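You operate a simulated robot arm through the tools that you are given. There is no shell and no other tool.

Carry out the task below with a simulated robot arm. There is one attempt and no reset: what you move stays moved.

TASK
Stir 3 spoons from the cream tin into the curd.
Fine: all on the counter under the window; curd in the white bowl; the tin's lid goes back on, the spoon back to its spot; spill nothing. Set down upright: spoon.

It is judged by the outcome, as a careful person would: the job done as asked, and still so three seconds after it is handed in. It fails if anything else is knocked over, pushed out of place, dropped, spilled or broken. A push-on lid holds only when it is set on centred and level and pressed home; a screw cap is set on level and turned clockwise until tight.

THE ROBOT
A 7-joint arm with a two-finger parallel gripper, fixed in place. Base frame: the origin is on the floor under the middle of its stand, x ahead of it, y to its left, z up; the work surface is at about z = 0.84. Lengths are in m, angles in rad, forces in N, time in s.
With the tool pointing down near the work surface it reaches from about 0.3 to 0.7 m from the base axis. Its first joint turns from -1.152 to 1.152 rad. Payload 1.57 kg.
Tool frame: the origin (TCP) lies between the finger pads and is the grasp point; the fingertips stand 0.03 m ahead of it; z points along the fingers, y is the line along which they close. The gripper opens to 0.11 m. The fingers are 0.024 m wide and 0.012 m thick; the gripper's body (0.048 by 0.112 m) begins 0.078 m behind the TCP.
Orientation is that of the tool frame in the base frame, as a unit quaternion [x, y, z, w]. With the fingers straight down and closing along the base's y, the tool's x points along the base's -x, its y along +y and its z along -z.

THE INTERFACE
- The arm moves only by the tool move_arm. Its arguments are lists of equal length, an entry for each row: "fingers": the closure in counts, from 0 (fully open) to 255 (shut); "travel": the shift along the tool's x, y, z in m, a list of three; "rot": the turn, a rotation vector about the tool's x, y, z in rad, a list of three. In form: {"fingers": [fingers, ...], "travel": [[dx, dy, dz], ...], "rot": [[wx, wy, wz], ...]}. A call has 1 to 20 rows; each row is the pose to reach, as a shift and turn from the pose commanded when the call began, along the tool's axes at that moment. Rows are played at 5 a second. More than 0.05 m and 0.15 rad between two rows, or a gripper value outside its range, and nothing of the call is played. Where a pose cannot be reached the arm comes as near as it can. A force on the tool above 40 N (or 10 N above the force at the start of the call, whichever is more), or a blocked arm, ends the call early, and 0.2 s more pass. Each finger travels about 0.108 m/s and halts on what it meets, pressing with about 29 N; the grip force reading is that of the motor and also rises with nothing between the fingers. The clock runs only during rows and for 0.2 s after the last one: add rows that repeat a pose to give the fingers time. It gives the time, the measured TCP pose, the force on the tool (base axes), the opening and the grip force at its end, in the units of the frame above (readings bear some noise), with the torque about the TCP (base axes, N m) and any sound that the robot's microphone picked up.
- Cameras (640 x 400 px; columns grow to the right, rows downward): "scene" is fixed at [0.1778, -0.4152, 1.3932]; the picture's right is [0.55, -0.84, 0.00], its down [-0.58, -0.38, -0.72] and it looks along [0.60, 0.39, -0.70] (base axes); focal length 214 px, centre (320, 200). "wrist" rides on the gripper at [0.07, 0.016, -0.141] in the tool frame; the picture's right is [-0.23, 0.97, 0.00], its down [-0.86, -0.20, -0.48] and it looks along [-0.47, -0.11, 0.88] (tool axes); focal length 222 px, centre (320, 200).
- snapshot(camera): a new picture of that camera. It takes no simulated time.
- measure_at(camera, pixels): for up to 12 pixels [column, row] of the newest picture of that camera ("zoom" is the newest enlarged one), the place [x, y, z] in the base frame of the surface seen there, good to about 0.002 m. It takes no simulated time.
- inspect(camera, box): a new picture of the part [left, top, right, bottom] of that camera's present view, enlarged. It takes no simulated time.
- job_done(): hands the job in; it is judged then, once.

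Open the gripper and draw the arm clear of the work before you hand the job in, unless the task says otherwise.

The tools are called after "Call:" as name(argument=value, ...) on one line, values as JSON. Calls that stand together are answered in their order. move_arm: Moves the arm, as the interface text tells. Its arguments: {"type":"object","properties":{"fingers":{"type":"array","items":{"type":"number"}},"travel":{"type":"array","items":{"type":"array","items":{"type":"number"}}},"rot":{"type":"array","items":{"type":"array","items":{"type":"number"}}}},"required":["fingers","travel","rot"]} The other tools are called the same way: snapshot (camera) takes a picture; measure_at (camera, pixels) gives the place of the surface under pixels of a picture; inspect (camera, box) takes an enlarged picture of a part of a camera's view; job_done () hands the job in.

At the start:

```text
clock: 0.0
tool_pos: [0.3586, -0.0347, 1.2825]
tool_rot: [0.0, 1.0, 0.0, 0.0]
force: [-0.3, 0.0, 0.0]
ft_torque: [0.01, -0.01, -0.01]
opening: 0.1098
gripper_force: 0.1
```

scene: 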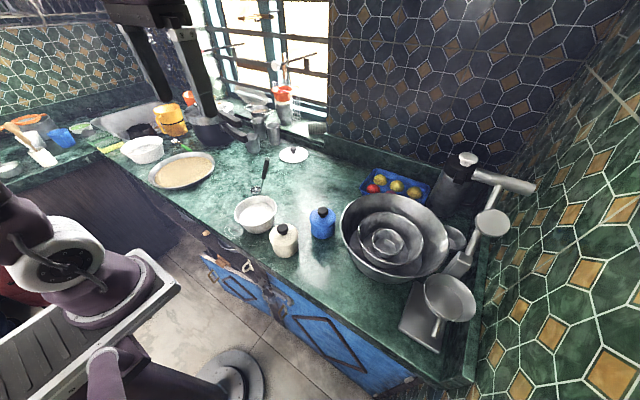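
wrist: 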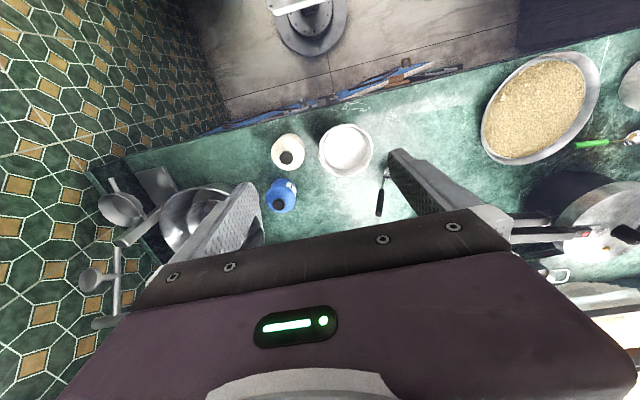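

I start by looking closer at the work area: the white bowl near (256,213), the spoon with black handle near (260,180), tins near (285,240) and (322,222).

Call:
inspect(camera="scene", box=[210, 140, 370, 260])

Call:
inspect(camera="wrist", box=[250, 110, 420, 230])

Call:
inspect(camera="scene", box=[80, 80, 330, 200])

```text
3.33 times, centred on (290, 200) of scene
```

zoom: 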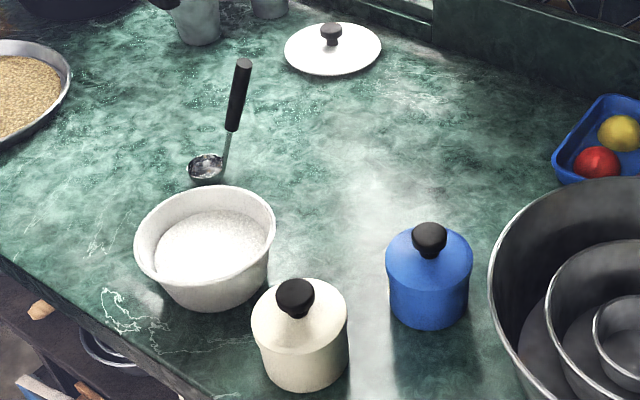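

```text
3.33 times, centred on (335, 170) of wrist
```

zoom: 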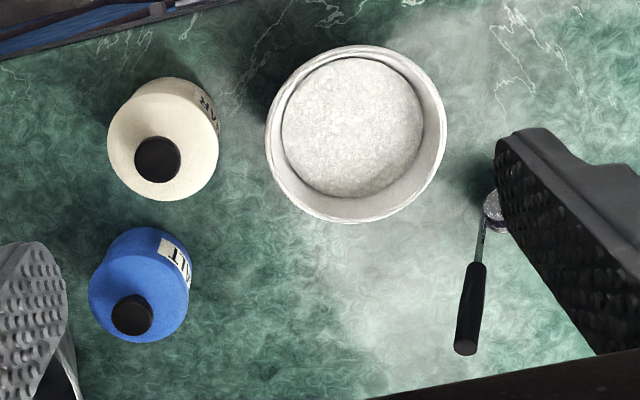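

```text
2.56 times, centred on (205, 140) of scene
```

zoom: 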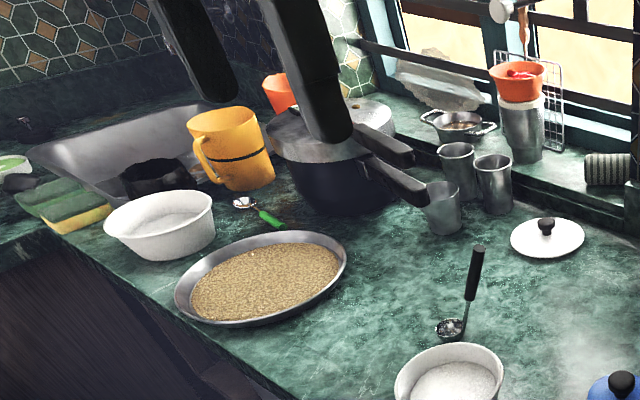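

The cream tin (285,240) carries a label ending in "AR", the blue one reads "SALT". The black-handled scoop seems to stand by the bowl; I zoom in on the parts to measure them.

Call:
inspect(camera="scene", box=[225, 150, 305, 210])

Call:
inspect(camera="scene", box=[100, 120, 180, 180])

Call:
measure_at(camera="scene", pixels=[[266, 163], [263, 175], [261, 187], [258, 190], [285, 229], [285, 240], [284, 252], [256, 215], [237, 205], [275, 205], [143, 148], [294, 152]])

```text
6.67 times, centred on (265, 180) of scene
```

zoom: 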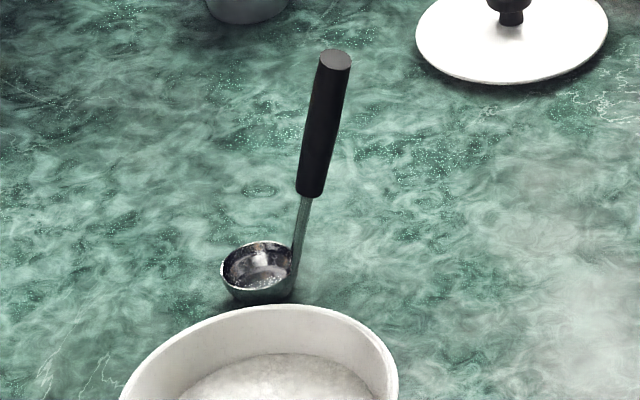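

```text
6.67 times, centred on (140, 150) of scene
```

zoom: 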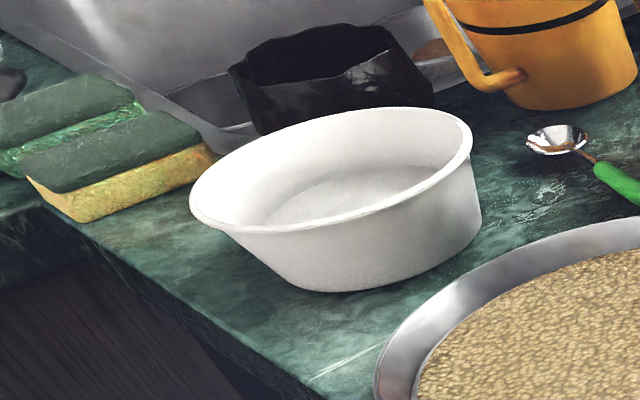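

```text
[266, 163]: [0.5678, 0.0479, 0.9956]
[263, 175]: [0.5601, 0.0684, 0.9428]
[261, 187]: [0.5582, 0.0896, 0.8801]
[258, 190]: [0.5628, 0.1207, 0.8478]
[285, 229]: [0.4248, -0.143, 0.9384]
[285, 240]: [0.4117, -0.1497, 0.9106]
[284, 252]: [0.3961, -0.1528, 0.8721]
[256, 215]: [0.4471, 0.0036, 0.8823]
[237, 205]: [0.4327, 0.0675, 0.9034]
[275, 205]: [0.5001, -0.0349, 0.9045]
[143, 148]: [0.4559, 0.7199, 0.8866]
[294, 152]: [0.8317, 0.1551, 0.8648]
```

The spoon stands on its cup at about (0.56,0.12) with the handle leaning toward -y. I now zoom on the cream tin and the bowl to measure their geometry.

Call:
inspect(camera="scene", box=[255, 205, 335, 265])

Call:
measure_at(camera="zoom", pixels=[[213, 130], [213, 155], [150, 165], [280, 160], [210, 190], [215, 225], [215, 300], [220, 375], [140, 250], [300, 250], [500, 50], [500, 150]])

Call:
inspect(camera="scene", box=[216, 180, 296, 240])

Call:
measure_at(camera="zoom", pixels=[[150, 160], [310, 130], [440, 160], [320, 320], [225, 220], [320, 200], [400, 210], [320, 270], [330, 160], [320, 400]])

```text
6.67 times, centred on (295, 235) of scene
```

zoom: 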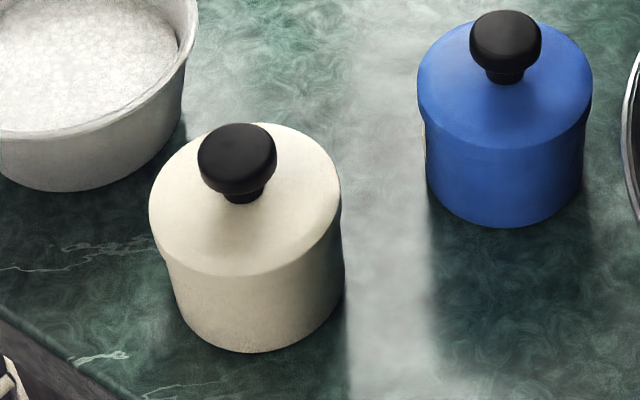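

```text
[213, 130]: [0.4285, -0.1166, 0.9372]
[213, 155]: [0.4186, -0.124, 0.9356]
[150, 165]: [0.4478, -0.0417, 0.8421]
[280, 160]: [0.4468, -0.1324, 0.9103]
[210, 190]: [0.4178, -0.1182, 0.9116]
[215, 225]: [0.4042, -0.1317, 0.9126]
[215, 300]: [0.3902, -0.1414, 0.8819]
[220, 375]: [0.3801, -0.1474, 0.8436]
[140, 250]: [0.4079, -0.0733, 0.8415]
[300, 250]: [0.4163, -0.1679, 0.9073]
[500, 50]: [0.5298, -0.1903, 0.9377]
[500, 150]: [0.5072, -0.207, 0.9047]
```

```text
6.67 times, centred on (256, 210) of scene
```

zoom: 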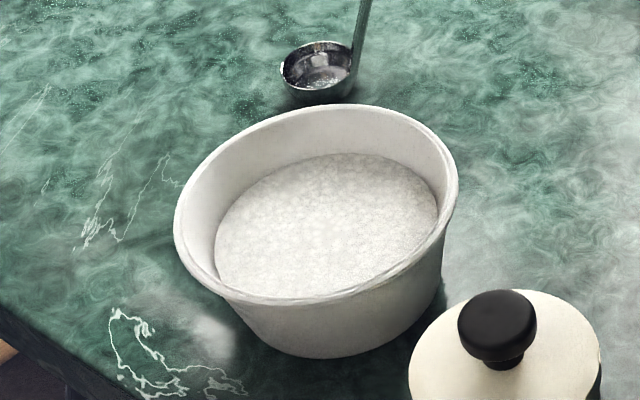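

```text
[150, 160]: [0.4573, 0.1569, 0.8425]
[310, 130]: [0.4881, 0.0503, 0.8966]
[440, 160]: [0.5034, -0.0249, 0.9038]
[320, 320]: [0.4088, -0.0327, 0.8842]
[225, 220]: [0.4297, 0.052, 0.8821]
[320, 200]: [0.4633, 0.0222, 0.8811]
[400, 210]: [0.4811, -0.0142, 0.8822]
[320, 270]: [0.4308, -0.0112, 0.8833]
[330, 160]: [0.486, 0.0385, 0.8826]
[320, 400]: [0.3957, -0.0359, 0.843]
```

Bowl rim is at z≈0.904, curd at z≈0.882, cream tin lid top at z≈0.912 with knob top at z≈0.938. I move the hand above the cream tin for a closer wrist view.

Call:
move_arm(fingers=[0, 0, 0, 0, 0, 0], travel=[[0, -0.018, 0.03], [0, -0.036, 0.06], [0, -0.054, 0.09], [0, -0.072, 0.12], [0, -0.09, 0.15], [0, -0.09, 0.15]], rot=[[0, 0, 0], [0, 0, 0], [0, 0, 0], [0, 0, 0], [0, 0, 0], [0, 0, 0]])

Call:
snapshot(camera="wrist")

Call:
snapshot(camera="scene")

```text
clock: 1.4
tool_pos: [0.3601, -0.1261, 1.1302]
tool_rot: [-0.001, 1.0, 0.0, 0.0]
force: [0.0, -0.4, -0.3]
ft_torque: [0.02, -0.01, -0.01]
opening: 0.1099
gripper_force: 0.1
```

```text
taken
```

wrist: 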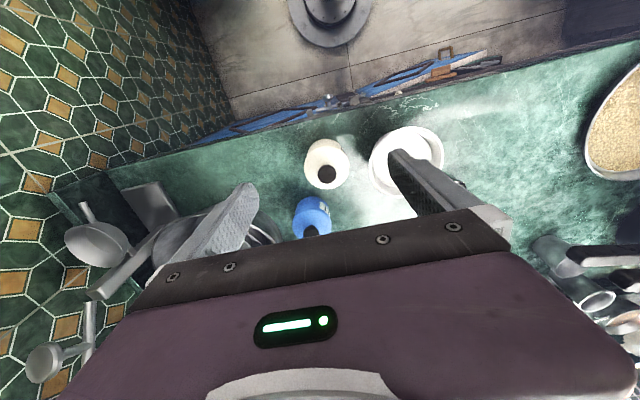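

```text
taken
```

scene: 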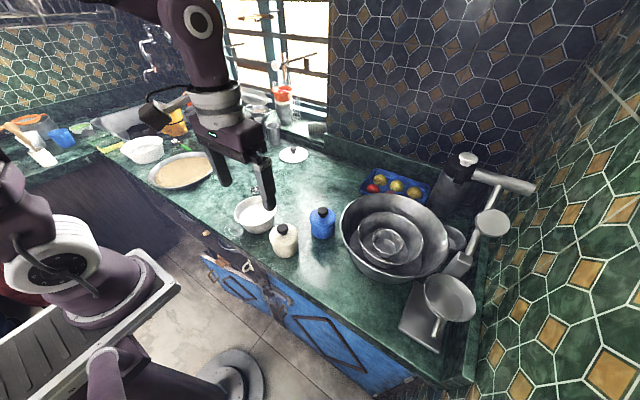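

The wrist view shows the cream tin's knob near (327,175). I zoom in there and measure knob and lid edges.

Call:
inspect(camera="wrist", box=[290, 130, 370, 190])

Call:
measure_at(camera="wrist", pixels=[[327, 175], [322, 175], [332, 175], [327, 170], [327, 180], [308, 170], [346, 170], [327, 158], [327, 188], [320, 150], [335, 150]])

```text
6.67 times, centred on (330, 160) of wrist
```

zoom: 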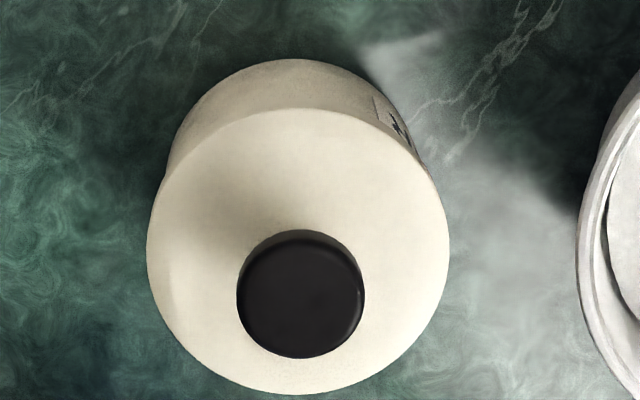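

```text
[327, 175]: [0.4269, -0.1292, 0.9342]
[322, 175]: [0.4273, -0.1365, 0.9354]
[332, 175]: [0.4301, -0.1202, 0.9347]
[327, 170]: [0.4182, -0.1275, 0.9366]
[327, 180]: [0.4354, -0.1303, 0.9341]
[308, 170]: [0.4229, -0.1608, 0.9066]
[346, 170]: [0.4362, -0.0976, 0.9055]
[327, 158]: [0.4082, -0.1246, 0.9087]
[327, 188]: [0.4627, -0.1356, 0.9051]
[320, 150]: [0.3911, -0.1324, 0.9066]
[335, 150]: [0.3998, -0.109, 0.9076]
```

Knob centre is about (0.4265,-0.129), top z≈0.936, dia≈0.031. I move over it with the fingers partly closed to 0.06 m and stop above it.

Call:
move_arm(fingers=[60, 110, 110, 110, 110, 110], travel=[[-0.017, -0.001, 0.03], [-0.034, -0.002, 0.06], [-0.051, -0.003, 0.09], [-0.067, -0.003, 0.12], [-0.067, -0.003, 0.135], [-0.067, -0.003, 0.135]], rot=[[0, 0, 0], [0, 0, 0], [0, 0, 0], [0, 0, 0], [0, 0, 0], [0, 0, 0]])

Call:
snapshot(camera="wrist")

Call:
inspect(camera="scene", box=[225, 170, 345, 260])

```text
clock: 2.8
tool_pos: [0.4246, -0.1266, 0.9985]
tool_rot: [-0.001, 1.0, 0.0, 0.0]
force: [0.9, -0.6, -0.6]
ft_torque: [-0.01, -0.02, -0.03]
opening: 0.0623
gripper_force: 0.1
```

```text
taken
```

wrist: 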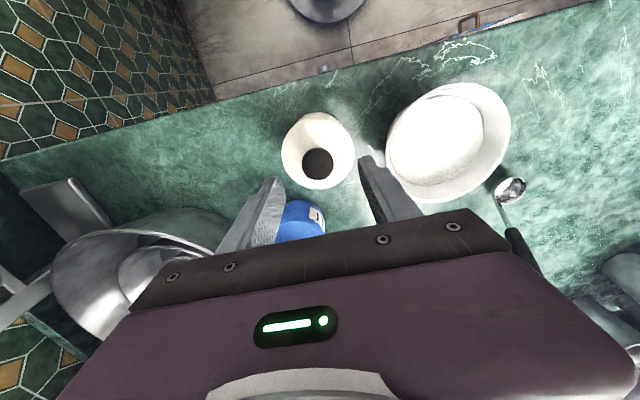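

```text
4.44 times, centred on (285, 215) of scene
```

zoom: 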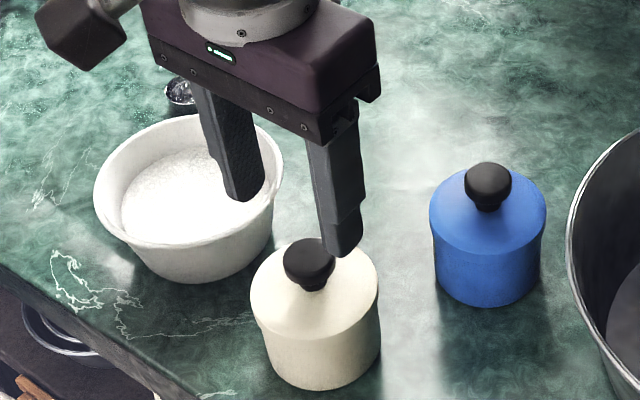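

The fingers hover above the knob, seen near (318,163). I measure the knob edges once more to centre the grip.

Call:
inspect(camera="wrist", box=[270, 105, 370, 195])

Call:
measure_at(camera="wrist", pixels=[[318, 163], [308, 163], [328, 163], [318, 153], [318, 172], [290, 160], [345, 155]])

```text
4.44 times, centred on (320, 150) of wrist
```

zoom: 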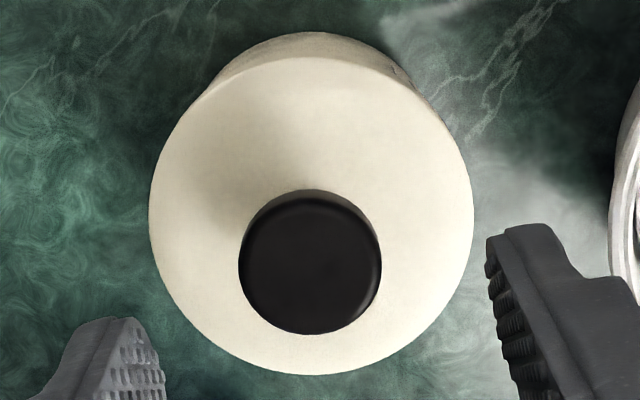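

```text
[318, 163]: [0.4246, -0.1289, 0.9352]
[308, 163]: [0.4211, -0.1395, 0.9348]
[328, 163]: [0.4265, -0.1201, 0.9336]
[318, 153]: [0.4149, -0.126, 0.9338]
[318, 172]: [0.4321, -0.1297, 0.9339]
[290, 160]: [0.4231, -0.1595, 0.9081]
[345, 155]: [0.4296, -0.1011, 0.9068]
```

The knob sits 2.5 mm to the -y side of the tool axis. I shift, descend so the fingertips come to z≈0.912, and close on the knob.

Call:
move_arm(fingers=[110, 110, 110, 110, 150, 200, 255, 255, 255], travel=[[0, -0.0025, 0.0], [0, -0.0025, 0.03], [0, -0.0025, 0.0555], [0, -0.0025, 0.0555], [0, -0.0025, 0.0555], [0, -0.0025, 0.0555], [0, -0.0025, 0.0555], [0, -0.0025, 0.0555], [0, -0.0025, 0.0555]], rot=[[0, 0, 0], [0, 0, 0], [0, 0, 0], [0, 0, 0], [0, 0, 0], [0, 0, 0], [0, 0, 0], [0, 0, 0], [0, 0, 0]])

Call:
inspect(camera="scene", box=[225, 170, 345, 260])

```text
clock: 4.8
tool_pos: [0.4263, -0.1287, 0.9423]
tool_rot: [0.0, 1.0, 0.0, -0.001]
force: [0.8, 0.3, 0.2]
ft_torque: [-0.01, -0.02, 0.01]
opening: 0.0302
gripper_force: 28.9
heard: snap
```

```text
4.44 times, centred on (285, 215) of scene
```

zoom: 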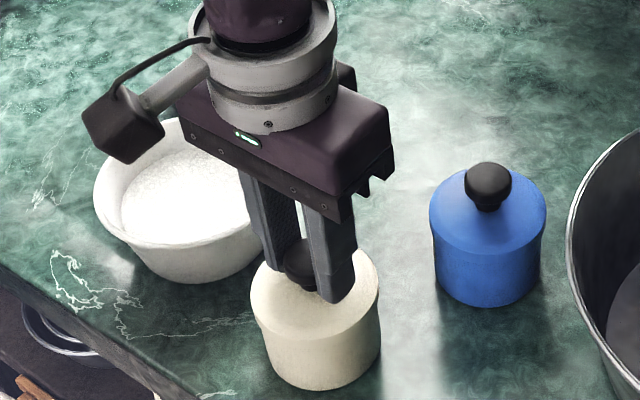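

The grip holds the knob at 0.030 m opening. I now raise slowly by 2 cm and watch the force and whether the tin follows.

Call:
move_arm(fingers=[255, 255, 255, 255, 255], travel=[[0, 0, -0.003], [0, 0, -0.006], [0, 0, -0.01], [0, 0, -0.015], [0, 0, -0.02]], rot=[[0, 0, 0], [0, 0, 0], [0, 0, 0], [0, 0, 0], [0, 0, 0]])

Call:
inspect(camera="scene", box=[225, 170, 345, 260])

```text
clock: 6.0
tool_pos: [0.4247, -0.1294, 0.9615]
tool_rot: [-0.001, 1.0, -0.001, 0.001]
force: [0.1, -0.7, -0.6]
ft_torque: [0.0, 0.03, -0.03]
opening: 0.0304
gripper_force: 28.9
```

```text
4.44 times, centred on (285, 215) of scene
```

zoom: 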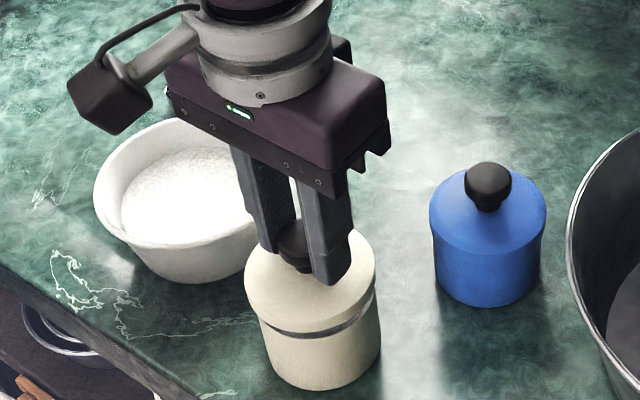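

The lid has come free with the tin left standing. Before carrying it, I measure the empty counter behind and between bowl and blue tin, around scene pixel (300,190).

Call:
snapshot(camera="scene")

Call:
measure_at(camera="scene", pixels=[[290, 190], [300, 190], [310, 190], [300, 180], [290, 180], [310, 180], [320, 185], [305, 200], [330, 190]])

```text
taken
```

scene: 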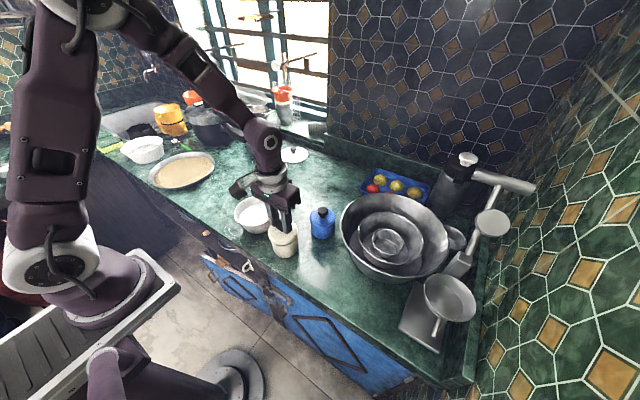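

```text
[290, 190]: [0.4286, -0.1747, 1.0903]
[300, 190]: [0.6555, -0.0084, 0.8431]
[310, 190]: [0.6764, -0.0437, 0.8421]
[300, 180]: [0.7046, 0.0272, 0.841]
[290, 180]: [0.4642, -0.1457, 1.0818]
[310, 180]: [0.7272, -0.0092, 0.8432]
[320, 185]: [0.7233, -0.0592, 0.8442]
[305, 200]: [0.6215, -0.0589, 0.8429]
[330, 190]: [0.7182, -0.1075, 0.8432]
```

Counter around (0.61,-0.07) is clear at z≈0.843. I lift the lid higher and carry it there, staying above everything.

Call:
move_arm(fingers=[255, 255, 255, 255, 255, 255, 255, 255, 255], travel=[[0, 0, -0.035], [0, 0, -0.07], [0, 0, -0.1], [-0.037, 0.012, -0.1], [-0.074, 0.024, -0.1], [-0.111, 0.036, -0.1], [-0.148, 0.048, -0.1], [-0.185, 0.059, -0.1], [-0.185, 0.059, -0.1]], rot=[[0, 0, 0], [0, 0, 0], [0, 0, 0], [0, 0, 0], [0, 0, 0], [0, 0, 0], [0, 0, 0], [0, 0, 0], [0, 0, 0]])

Call:
snapshot(camera="scene")

Call:
snapshot(camera="wrist")

```text
clock: 8.0
tool_pos: [0.6116, -0.0694, 1.0615]
tool_rot: [-0.001, 1.0, -0.001, 0.0]
force: [-0.1, 1.0, 0.6]
ft_torque: [0.03, -0.02, 0.01]
opening: 0.0303
gripper_force: 28.6
```

```text
taken
```

scene: 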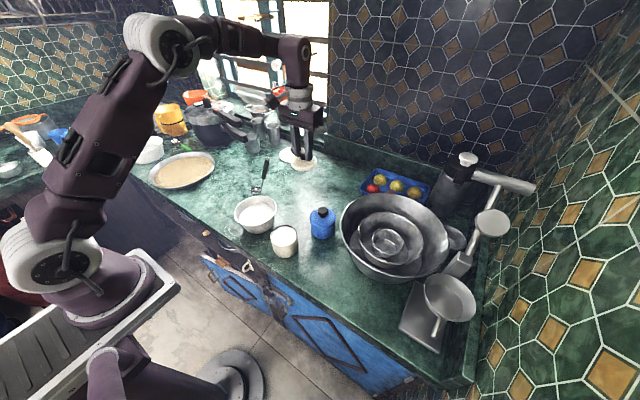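

```text
taken
```

wrist: 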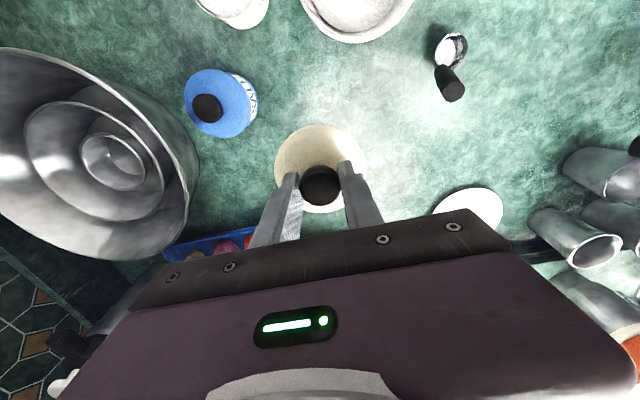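

The lid is held level above clear counter. I take a look at the open tin and the spoon from here while the view is free.

Call:
inspect(camera="wrist", box=[410, 20, 490, 110])

Call:
measure_at(camera="wrist", pixels=[[450, 93], [442, 92], [459, 92], [450, 84], [449, 101], [445, 75], [451, 47], [451, 57], [436, 48], [466, 45], [450, 35]])

Call:
inspect(camera="scene", box=[255, 205, 335, 265])

Call:
measure_at(camera="zoom", pixels=[[150, 200], [220, 150], [220, 180], [220, 210], [220, 240], [220, 260], [300, 160], [320, 200], [180, 180], [260, 180], [220, 300], [240, 352]])

```text
4.44 times, centred on (450, 65) of wrist
```

zoom: 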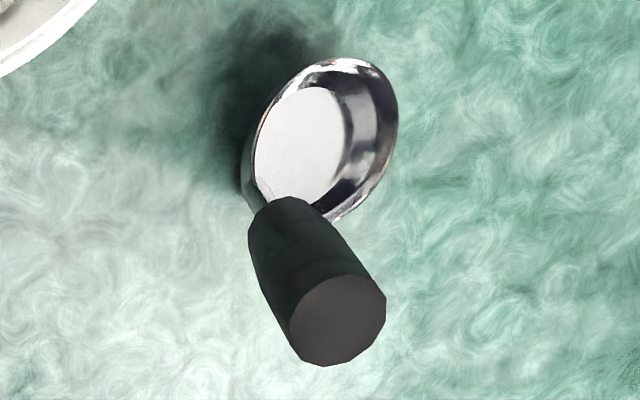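

```text
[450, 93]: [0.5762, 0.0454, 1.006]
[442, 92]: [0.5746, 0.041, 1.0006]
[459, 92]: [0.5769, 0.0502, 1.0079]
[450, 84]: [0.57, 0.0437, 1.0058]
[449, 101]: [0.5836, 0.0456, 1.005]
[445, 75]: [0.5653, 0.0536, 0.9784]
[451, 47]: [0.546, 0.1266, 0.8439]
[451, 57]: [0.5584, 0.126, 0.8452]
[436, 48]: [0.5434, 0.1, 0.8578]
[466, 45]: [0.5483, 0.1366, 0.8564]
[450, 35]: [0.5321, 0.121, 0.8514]
```

```text
6.67 times, centred on (295, 235) of scene
```

zoom: 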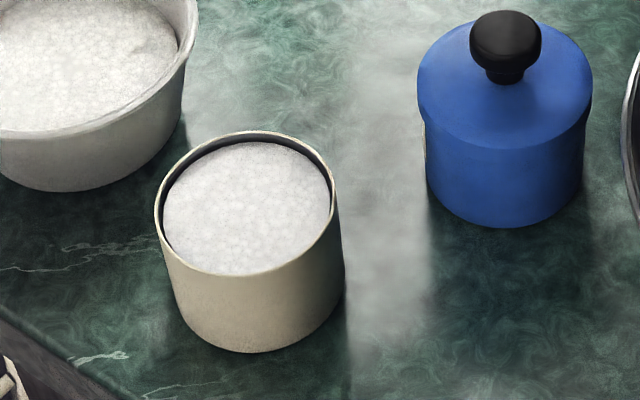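

```text
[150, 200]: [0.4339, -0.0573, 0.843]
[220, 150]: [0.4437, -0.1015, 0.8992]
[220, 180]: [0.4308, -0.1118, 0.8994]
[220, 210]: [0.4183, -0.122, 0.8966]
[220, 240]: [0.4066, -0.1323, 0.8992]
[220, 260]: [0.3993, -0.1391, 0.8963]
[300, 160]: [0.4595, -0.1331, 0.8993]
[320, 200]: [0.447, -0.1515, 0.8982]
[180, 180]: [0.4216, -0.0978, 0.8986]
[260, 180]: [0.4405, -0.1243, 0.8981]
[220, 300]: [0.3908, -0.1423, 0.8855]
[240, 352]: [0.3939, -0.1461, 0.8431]
```

The tin is nearly brim-full of white grain, surface z≈0.898, rim a little above. Now I lower the lid toward the counter, stopping a little above to check.

Call:
move_arm(fingers=[255, 255, 255, 255, 255, 255], travel=[[0, 0, 0.03], [0, 0, 0.06], [0, 0, 0.09], [0, 0, 0.12], [0, 0, 0.14], [0, 0, 0.14]], rot=[[0, 0, 0], [0, 0, 0], [0, 0, 0], [0, 0, 0], [0, 0, 0], [0, 0, 0]])

Call:
inspect(camera="scene", box=[260, 150, 340, 210])

```text
clock: 9.4
tool_pos: [0.6121, -0.0714, 0.9212]
tool_rot: [0.0, 1.0, 0.0, -0.001]
force: [1.3, 0.1, -0.7]
ft_torque: [0.01, 0.01, -0.01]
opening: 0.0305
gripper_force: 29.6
```

```text
6.67 times, centred on (300, 180) of scene
```

zoom: 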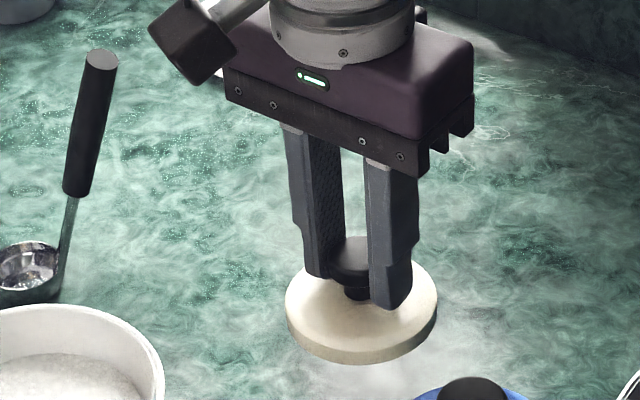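

The lid's bottom is about 3 cm above the counter. I lower 2 cm, then in small steps with force checks.

Call:
move_arm(fingers=[255, 255, 255, 255], travel=[[0, 0, 0.01], [0, 0, 0.016], [0, 0, 0.02], [0, 0, 0.023]], rot=[[0, 0, 0], [0, 0, 0], [0, 0, 0], [0, 0, 0]])

Call:
inspect(camera="scene", box=[260, 150, 340, 210])

```text
clock: 10.4
tool_pos: [0.6112, -0.071, 0.8985]
tool_rot: [0.0, 1.0, 0.0, -0.001]
force: [0.1, 0.1, -1.4]
ft_torque: [-0.01, 0.0, -0.03]
opening: 0.0301
gripper_force: 29.1
```

```text
6.67 times, centred on (300, 180) of scene
```

zoom: 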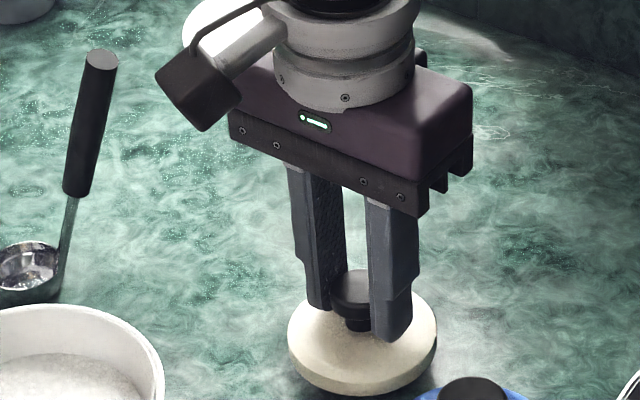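

Still clear by a little under a centimetre. I lower another 5 mm in fine steps.

Call:
move_arm(fingers=[255, 255, 255, 255], travel=[[0, 0, 0.0015], [0, 0, 0.003], [0, 0, 0.0045], [0, 0, 0.0055]], rot=[[0, 0, 0], [0, 0, 0], [0, 0, 0], [0, 0, 0]])

Call:
inspect(camera="scene", box=[260, 150, 340, 210])

```text
clock: 11.4
tool_pos: [0.6114, -0.0713, 0.8935]
tool_rot: [0.0, 1.0, 0.0, 0.0]
force: [-0.5, 0.2, -1.4]
ft_torque: [0.02, 0.0, 0.01]
opening: 0.0305
gripper_force: 28.7
```

```text
6.67 times, centred on (300, 180) of scene
```

zoom: 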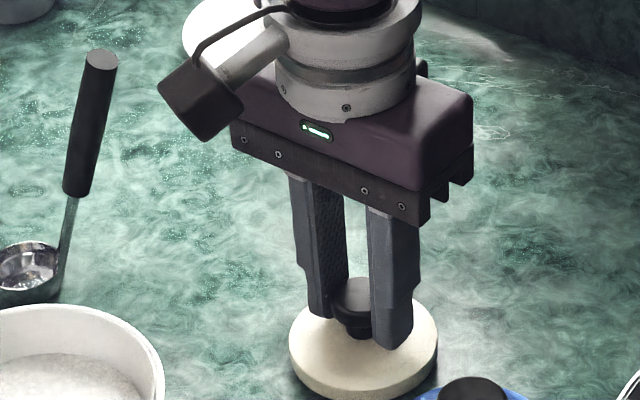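

Force still shows no contact. I measure the lid's front edge and the counter beside it.

Call:
measure_at(camera="zoom", pixels=[[350, 370], [345, 378], [343, 388], [342, 394], [310, 340], [300, 370], [290, 385]])

```text
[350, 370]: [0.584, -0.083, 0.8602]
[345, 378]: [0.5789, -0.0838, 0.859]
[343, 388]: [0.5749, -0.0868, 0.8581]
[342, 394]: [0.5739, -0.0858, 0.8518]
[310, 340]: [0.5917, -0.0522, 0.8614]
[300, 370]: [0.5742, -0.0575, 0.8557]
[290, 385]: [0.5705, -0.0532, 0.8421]
```

Lid top reads z≈0.860, its skirt nearly at the counter (0.843). I lower a few more millimetres in 1 mm steps.

Call:
move_arm(fingers=[255, 255, 255], travel=[[0, 0, 0.001], [0, 0, 0.002], [0, 0, 0.003]], rot=[[0, 0, 0], [0, 0, 0], [0, 0, 0]])

```text
clock: 12.2
tool_pos: [0.6108, -0.0705, 0.8902]
tool_rot: [0.0, 1.0, 0.0, 0.0]
force: [0.2, -0.5, 0.0]
ft_torque: [0.0, -0.01, 0.0]
opening: 0.0302
gripper_force: 28.3
```

No contact yet; two more millimetres.

Call:
move_arm(fingers=[255, 255, 255], travel=[[0, 0, 0.001], [0, 0, 0.002], [0, 0, 0.002]], rot=[[0, 0, 0], [0, 0, 0], [0, 0, 0]])

Call:
inspect(camera="scene", box=[270, 170, 330, 215])

```text
clock: 13.0
tool_pos: [0.6112, -0.07, 0.8892]
tool_rot: [-0.001, 1.0, 0.0, 0.001]
force: [0.1, 0.3, 14.1]
ft_torque: [-0.02, 0.05, 0.05]
opening: 0.0299
gripper_force: 29.4
```

```text
8.89 times, centred on (300, 192) of scene
```

zoom: 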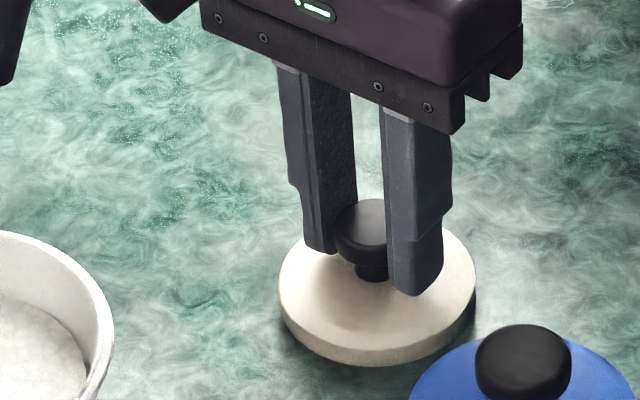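

Contact (14 N): the lid rests on the counter. I open the fingers to about 0.06 m and rise clear.

Call:
move_arm(fingers=[200, 110, 110, 110, 110, 110, 110, 110], travel=[[0, 0, -0.001], [0, 0, -0.001], [0, 0, -0.001], [0, 0, -0.03], [0, 0, -0.07], [0, 0, -0.11], [0, 0, -0.15], [0, 0, -0.15]], rot=[[0, 0, 0], [0, 0, 0], [0, 0, 0], [0, 0, 0], [0, 0, 0], [0, 0, 0], [0, 0, 0], [0, 0, 0]])

Call:
snapshot(camera="wrist")

Call:
snapshot(camera="scene")

```text
clock: 14.8
tool_pos: [0.613, -0.0703, 1.0374]
tool_rot: [0.0, 1.0, 0.0, 0.0]
force: [0.7, 0.6, -0.1]
ft_torque: [0.0, -0.02, -0.01]
opening: 0.0625
gripper_force: 0.1
```

```text
taken
```

wrist: 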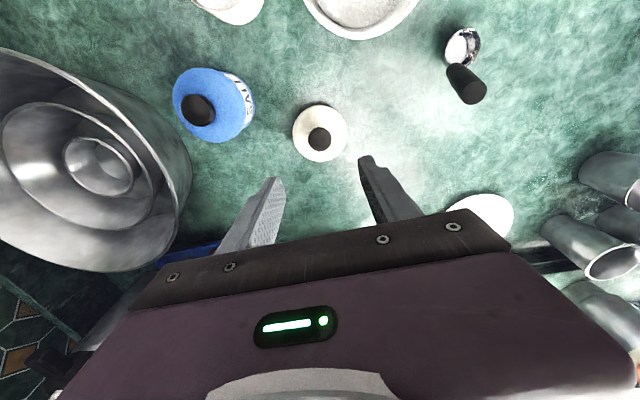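

```text
taken
```

scene: 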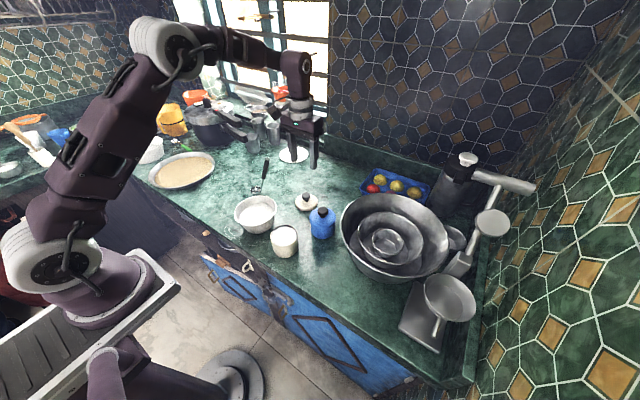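

The lid rests alone at (0.612,-0.070). Next I measure the spoon precisely from this wrist view, at about (463,65).

Call:
inspect(camera="wrist", box=[430, 20, 500, 110])

Call:
measure_at(camera="wrist", pixels=[[471, 91], [463, 91], [479, 89], [470, 83], [471, 99], [459, 75], [465, 73], [463, 45], [451, 38], [466, 30], [477, 47], [470, 58]])

```text
4.44 times, centred on (465, 65) of wrist
```

zoom: 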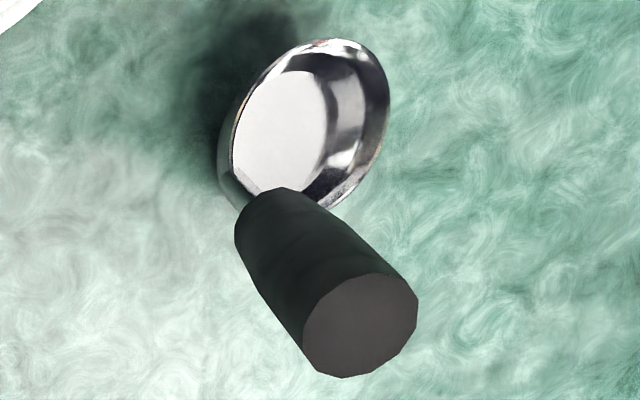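

```text
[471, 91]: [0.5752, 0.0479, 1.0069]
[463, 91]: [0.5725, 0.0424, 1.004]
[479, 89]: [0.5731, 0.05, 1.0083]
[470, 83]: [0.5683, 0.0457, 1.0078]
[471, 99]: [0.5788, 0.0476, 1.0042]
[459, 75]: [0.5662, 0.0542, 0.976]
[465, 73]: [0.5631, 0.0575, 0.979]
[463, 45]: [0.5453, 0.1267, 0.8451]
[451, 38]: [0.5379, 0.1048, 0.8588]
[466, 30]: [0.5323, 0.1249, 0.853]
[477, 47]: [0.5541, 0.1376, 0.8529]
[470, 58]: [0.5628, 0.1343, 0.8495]
```

Spoon geometry: cup centre ≈(0.551,0.119), handle top ≈(0.5755,0.048,1.007), leaning ~20° in azimuth -71°. I raise the hand and yaw it 71° so the fingers close across the handle's plane, testing reach as I go.

Call:
move_arm(fingers=[110, 110, 110, 110, 110, 110, 110, 110, 110, 110], travel=[[0.006, 0.007, -0.025], [0.012, 0.014, -0.05], [0.02, 0.02, -0.075], [0.03, 0.03, -0.1], [0.04, 0.04, -0.11], [0.05, 0.05, -0.11], [0.055, 0.06, -0.11], [0.06, 0.07, -0.11], [0.06, 0.07, -0.11], [0.06, 0.07, -0.11]], rot=[[0, 0, 0.138], [0, 0, 0.276], [0, 0, 0.414], [0, 0, 0.552], [0, 0, 0.69], [0, 0, 0.828], [0, 0, 0.966], [0, 0, 1.104], [0, 0, 1.239], [0, 0, 1.239]])

Call:
snapshot(camera="scene")

```text
clock: 17.0
tool_pos: [0.5507, 0.0001, 1.148]
tool_rot: [0.582, 0.814, 0.0, 0.0]
force: [0.0, 0.4, 0.5]
ft_torque: [-0.02, 0.01, 0.0]
opening: 0.0626
gripper_force: 0.0
```

```text
taken
```

scene: 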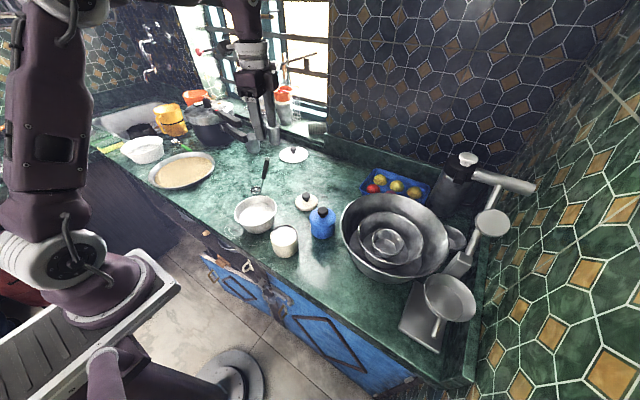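

Yaw reached as commanded. Before touching the spoon I test the pouring attitude (tilted -55° about the closing axis) beside the bowl at a safe height.

Call:
move_arm(fingers=[110, 110, 110, 110, 110, 110, 110, 110, 110], travel=[[0.025, -0.0124, 0.014], [0.05, -0.0248, 0.028], [0.075, -0.0372, 0.042], [0.1, -0.0496, 0.056], [0.125, -0.062, 0.07], [0.15, -0.0744, 0.084], [0.1755, -0.0868, 0.098], [0.1755, -0.0868, 0.098], [0.1755, -0.0868, 0.098]], rot=[[0, -0.137, 0], [0, -0.274, 0], [0, -0.411, 0], [0, -0.548, 0], [0, -0.685, 0], [0, -0.822, 0], [0, -0.96, 0], [0, -0.96, 0], [0, -0.96, 0]])

Call:
snapshot(camera="scene")

Call:
snapshot(camera="wrist")

```text
clock: 19.0
tool_pos: [0.4117, 0.1364, 1.0525]
tool_rot: [0.515, 0.722, -0.268, 0.376]
force: [-1.1, 0.0, 0.4]
ft_torque: [-0.03, 0.0, -0.02]
opening: 0.0624
gripper_force: 0.1
```

```text
taken
```

scene: 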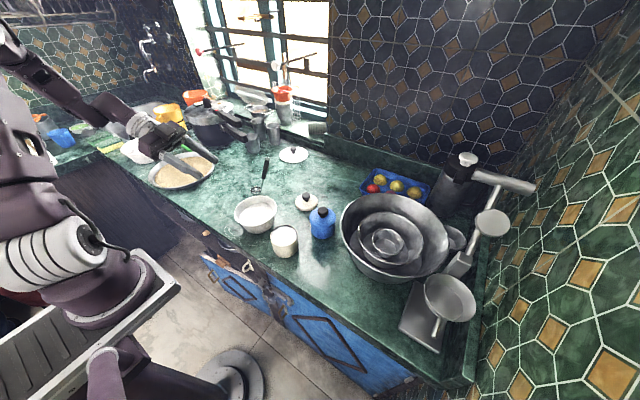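

```text
taken
```

wrist: 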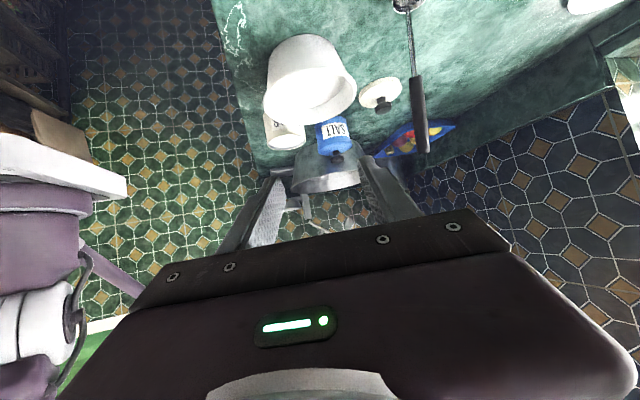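

The -55° attitude is reached well. I check it also at pouring height by going down 9 cm, then look.

Call:
move_arm(fingers=[110, 110, 110, 110, 110], travel=[[0.0184, 0, 0.0129], [0.0368, 0, 0.0258], [0.0553, 0, 0.0388], [0.0737, 0, 0.0517], [0.0737, 0, 0.0517]], rot=[[0, 0, 0], [0, 0, 0], [0, 0, 0], [0, 0, 0], [0, 0, 0]])

Call:
snapshot(camera="scene")

Call:
measure_at(camera="scene", pixels=[[165, 180], [182, 187], [210, 180], [205, 155], [180, 165], [256, 200], [245, 175]])

```text
clock: 20.2
tool_pos: [0.4127, 0.1361, 0.9596]
tool_rot: [0.515, 0.722, -0.268, 0.376]
force: [-1.0, -0.1, 0.6]
ft_torque: [0.01, -0.03, 0.02]
opening: 0.0624
gripper_force: 0.1
```

```text
taken
```

scene: 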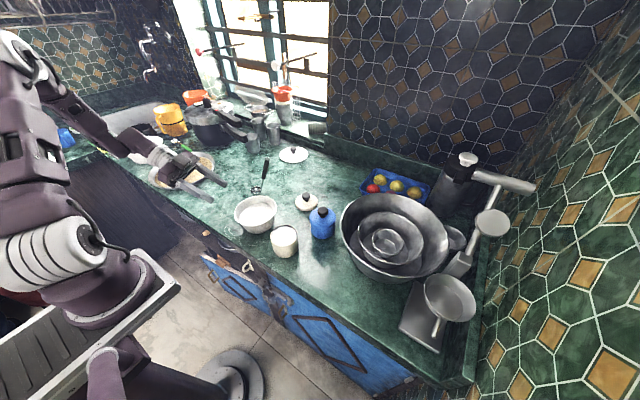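

```text
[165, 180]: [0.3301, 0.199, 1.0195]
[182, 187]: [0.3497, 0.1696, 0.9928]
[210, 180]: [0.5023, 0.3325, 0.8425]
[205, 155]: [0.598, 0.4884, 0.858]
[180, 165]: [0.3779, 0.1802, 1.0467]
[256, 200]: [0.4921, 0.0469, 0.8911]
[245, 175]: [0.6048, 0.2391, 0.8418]
```

The pour pose is reachable at z≈0.96 with room around. I rise straight up again while turning the hand back to pointing down.

Call:
move_arm(fingers=[110, 110, 110, 110, 110, 110, 110, 110], travel=[[-0.0222, 0, -0.0156], [-0.0444, 0, -0.0311], [-0.0667, 0, -0.0467], [-0.0889, 0, -0.0623], [-0.111, 0, -0.0779], [-0.1333, 0, -0.0934], [-0.1556, 0, -0.109], [-0.1556, 0, -0.109]], rot=[[0, 0.137, 0], [0, 0.274, 0], [0, 0.411, 0], [0, 0.548, 0], [0, 0.685, 0], [0, 0.822, 0], [0, 0.96, 0], [0, 0.96, 0]])

```text
clock: 22.0
tool_pos: [0.4118, 0.1372, 1.1501]
tool_rot: [0.581, 0.814, 0.001, -0.001]
force: [-0.7, 0.1, -0.3]
ft_torque: [0.0, -0.02, -0.04]
opening: 0.0624
gripper_force: 0.0
```

Back to pointing down at z≈1.15. I now move to the far side of the spoon handle while tilting +55°, ending about 0.1 m back from the handle.

Call:
move_arm(fingers=[110, 110, 110, 110, 110, 110, 110, 110, 110], travel=[[-0.027, 0.0179, 0.004], [-0.054, 0.0358, 0.008], [-0.081, 0.0537, 0.012], [-0.108, 0.0716, 0.02], [-0.135, 0.0895, 0.03], [-0.162, 0.1074, 0.045], [-0.189, 0.1253, 0.06], [-0.189, 0.1253, 0.06], [-0.189, 0.1253, 0.06]], rot=[[0, 0.137, 0], [0, 0.274, 0], [0, 0.411, 0], [0, 0.548, 0], [0, 0.685, 0], [0, 0.822, 0], [0, 0.96, 0], [0, 0.96, 0], [0, 0.96, 0]])

Call:
snapshot(camera="scene")

Call:
snapshot(camera="wrist")

```text
clock: 24.0
tool_pos: [0.5817, 0.0079, 1.0879]
tool_rot: [0.514, 0.731, 0.247, -0.375]
force: [-0.3, -1.0, -0.1]
ft_torque: [-0.05, 0.02, -0.03]
opening: 0.0625
gripper_force: 0.0
out of reach, approached as far as the arm can: row 7
```

```text
taken
```

scene: 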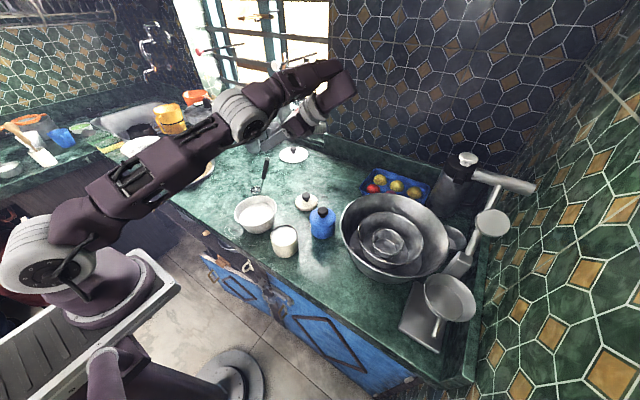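

```text
taken
```

wrist: 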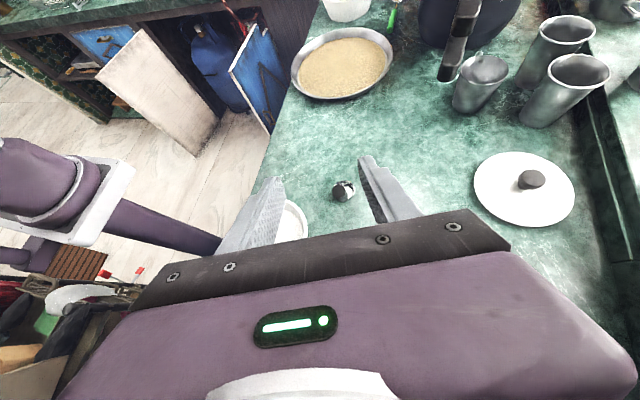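

That pose lies at the edge of reach, so I'll grip the handle with less tilt (+30°). I turn back 25° in place and read the pose.

Call:
move_arm(fingers=[110, 110, 110, 110, 110, 110], travel=[[0, 0, 0], [0, 0, 0], [0, 0, 0], [0, 0, 0], [0, 0, 0], [0, 0, 0]], rot=[[0, -0.109, 0], [0, -0.218, 0], [0, -0.327, 0], [0, -0.4364, 0], [0, -0.4364, 0], [0, -0.4364, 0]])

Call:
snapshot(camera="wrist")

Call:
snapshot(camera="scene")

```text
clock: 25.4
tool_pos: [0.5929, -0.0002, 1.0899]
tool_rot: [0.56, 0.787, 0.15, -0.211]
force: [0.0, -0.7, 1.1]
ft_torque: [0.03, 0.02, 0.0]
opening: 0.0627
gripper_force: 0.1
```

```text
taken
```

wrist: 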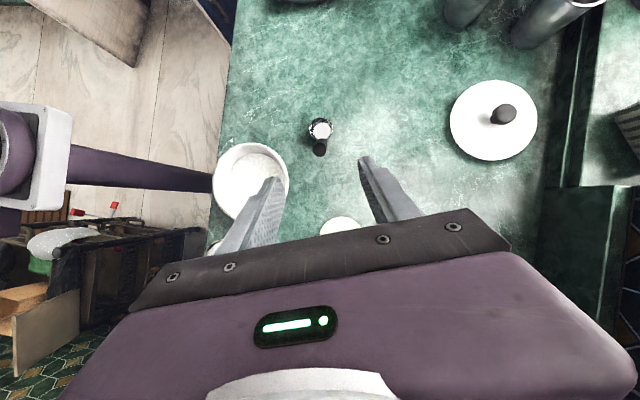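

```text
taken
```

scene: 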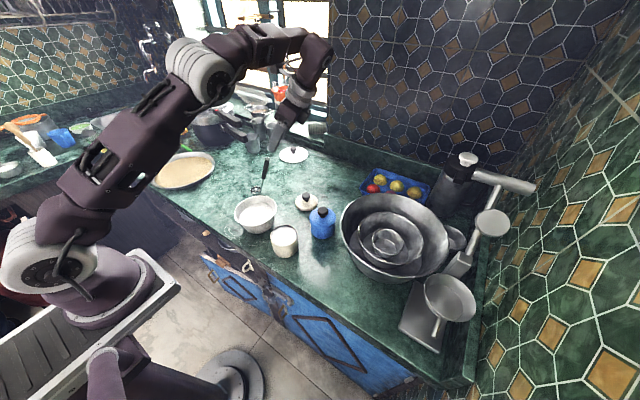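

The +30° attitude is reached at (0.593,0.000,1.090). I zoom on the spoon at (320,135) to align the grasp.

Call:
inspect(camera="wrist", box=[285, 105, 355, 170])

Call:
measure_at(camera="wrist", pixels=[[320, 149], [315, 149], [325, 149], [320, 145], [320, 153], [320, 141], [320, 130], [308, 128], [333, 127], [320, 119]])

```text
6.15 times, centred on (320, 138) of wrist
```

zoom: 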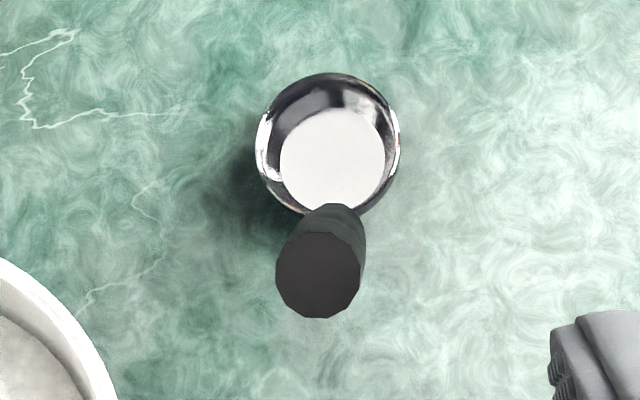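

```text
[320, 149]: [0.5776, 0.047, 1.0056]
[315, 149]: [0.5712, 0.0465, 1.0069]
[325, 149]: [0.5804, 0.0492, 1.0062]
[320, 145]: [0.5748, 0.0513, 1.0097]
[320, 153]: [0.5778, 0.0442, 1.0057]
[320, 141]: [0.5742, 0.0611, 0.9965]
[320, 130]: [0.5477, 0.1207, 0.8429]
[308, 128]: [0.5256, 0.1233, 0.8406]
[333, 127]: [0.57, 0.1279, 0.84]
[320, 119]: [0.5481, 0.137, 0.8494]
```

The handle is centred between the fingers to within 1 mm. I advance along the tool axis so the pads straddle the black grip, and stop before closing.

Call:
move_arm(fingers=[110, 110, 110, 110, 110, 110, 110], travel=[[-0.0058, 0, 0.02], [-0.0058, 0, 0.045], [-0.0058, 0, 0.07], [-0.0058, 0, 0.095], [-0.0058, 0, 0.115], [-0.0058, 0, 0.134], [-0.0058, 0, 0.134]], rot=[[0, 0, 0], [0, 0, 0], [0, 0, 0], [0, 0, 0], [0, 0, 0], [0, 0, 0], [0, 0, 0]])

Call:
snapshot(camera="wrist")

Call:
inspect(camera="scene", box=[225, 130, 305, 190])

```text
clock: 27.0
tool_pos: [0.5717, 0.0588, 0.9708]
tool_rot: [0.561, 0.786, 0.15, -0.21]
force: [-0.1, 0.3, -0.3]
ft_torque: [-0.03, 0.02, 0.01]
opening: 0.0629
gripper_force: 0.0
```

```text
taken
```

wrist: 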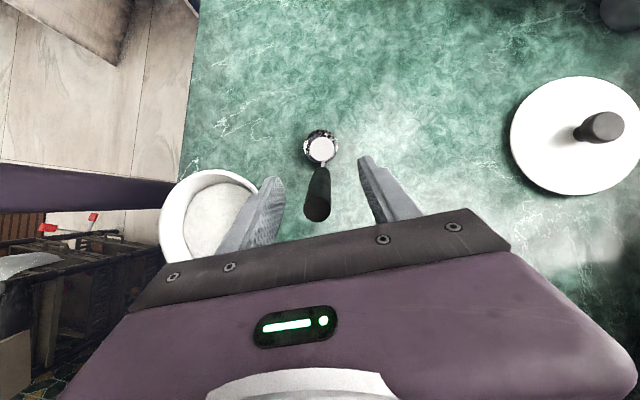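

```text
6.67 times, centred on (265, 160) of scene
```

zoom: 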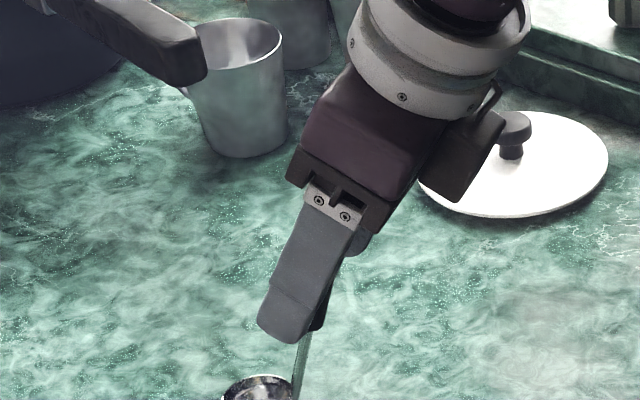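

The handle sits between the fingers at about (318,200). I zoom in to check centring and depth.

Call:
inspect(camera="wrist", box=[260, 125, 390, 225])

Call:
measure_at(camera="wrist", pixels=[[310, 210], [317, 210], [324, 210], [313, 190], [319, 190], [325, 190], [320, 176], [319, 148], [306, 143], [334, 143]])

```text
4.00 times, centred on (325, 175) of wrist
```

zoom: 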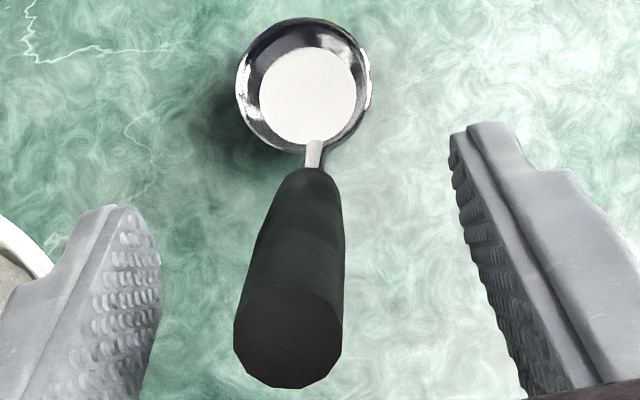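

```text
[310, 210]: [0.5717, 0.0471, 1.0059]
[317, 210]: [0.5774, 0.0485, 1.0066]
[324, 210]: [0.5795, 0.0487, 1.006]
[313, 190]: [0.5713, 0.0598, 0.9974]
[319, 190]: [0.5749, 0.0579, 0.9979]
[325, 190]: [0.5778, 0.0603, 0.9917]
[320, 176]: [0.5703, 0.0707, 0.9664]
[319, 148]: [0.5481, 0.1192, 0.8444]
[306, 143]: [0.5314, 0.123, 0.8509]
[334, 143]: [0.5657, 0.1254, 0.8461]
```

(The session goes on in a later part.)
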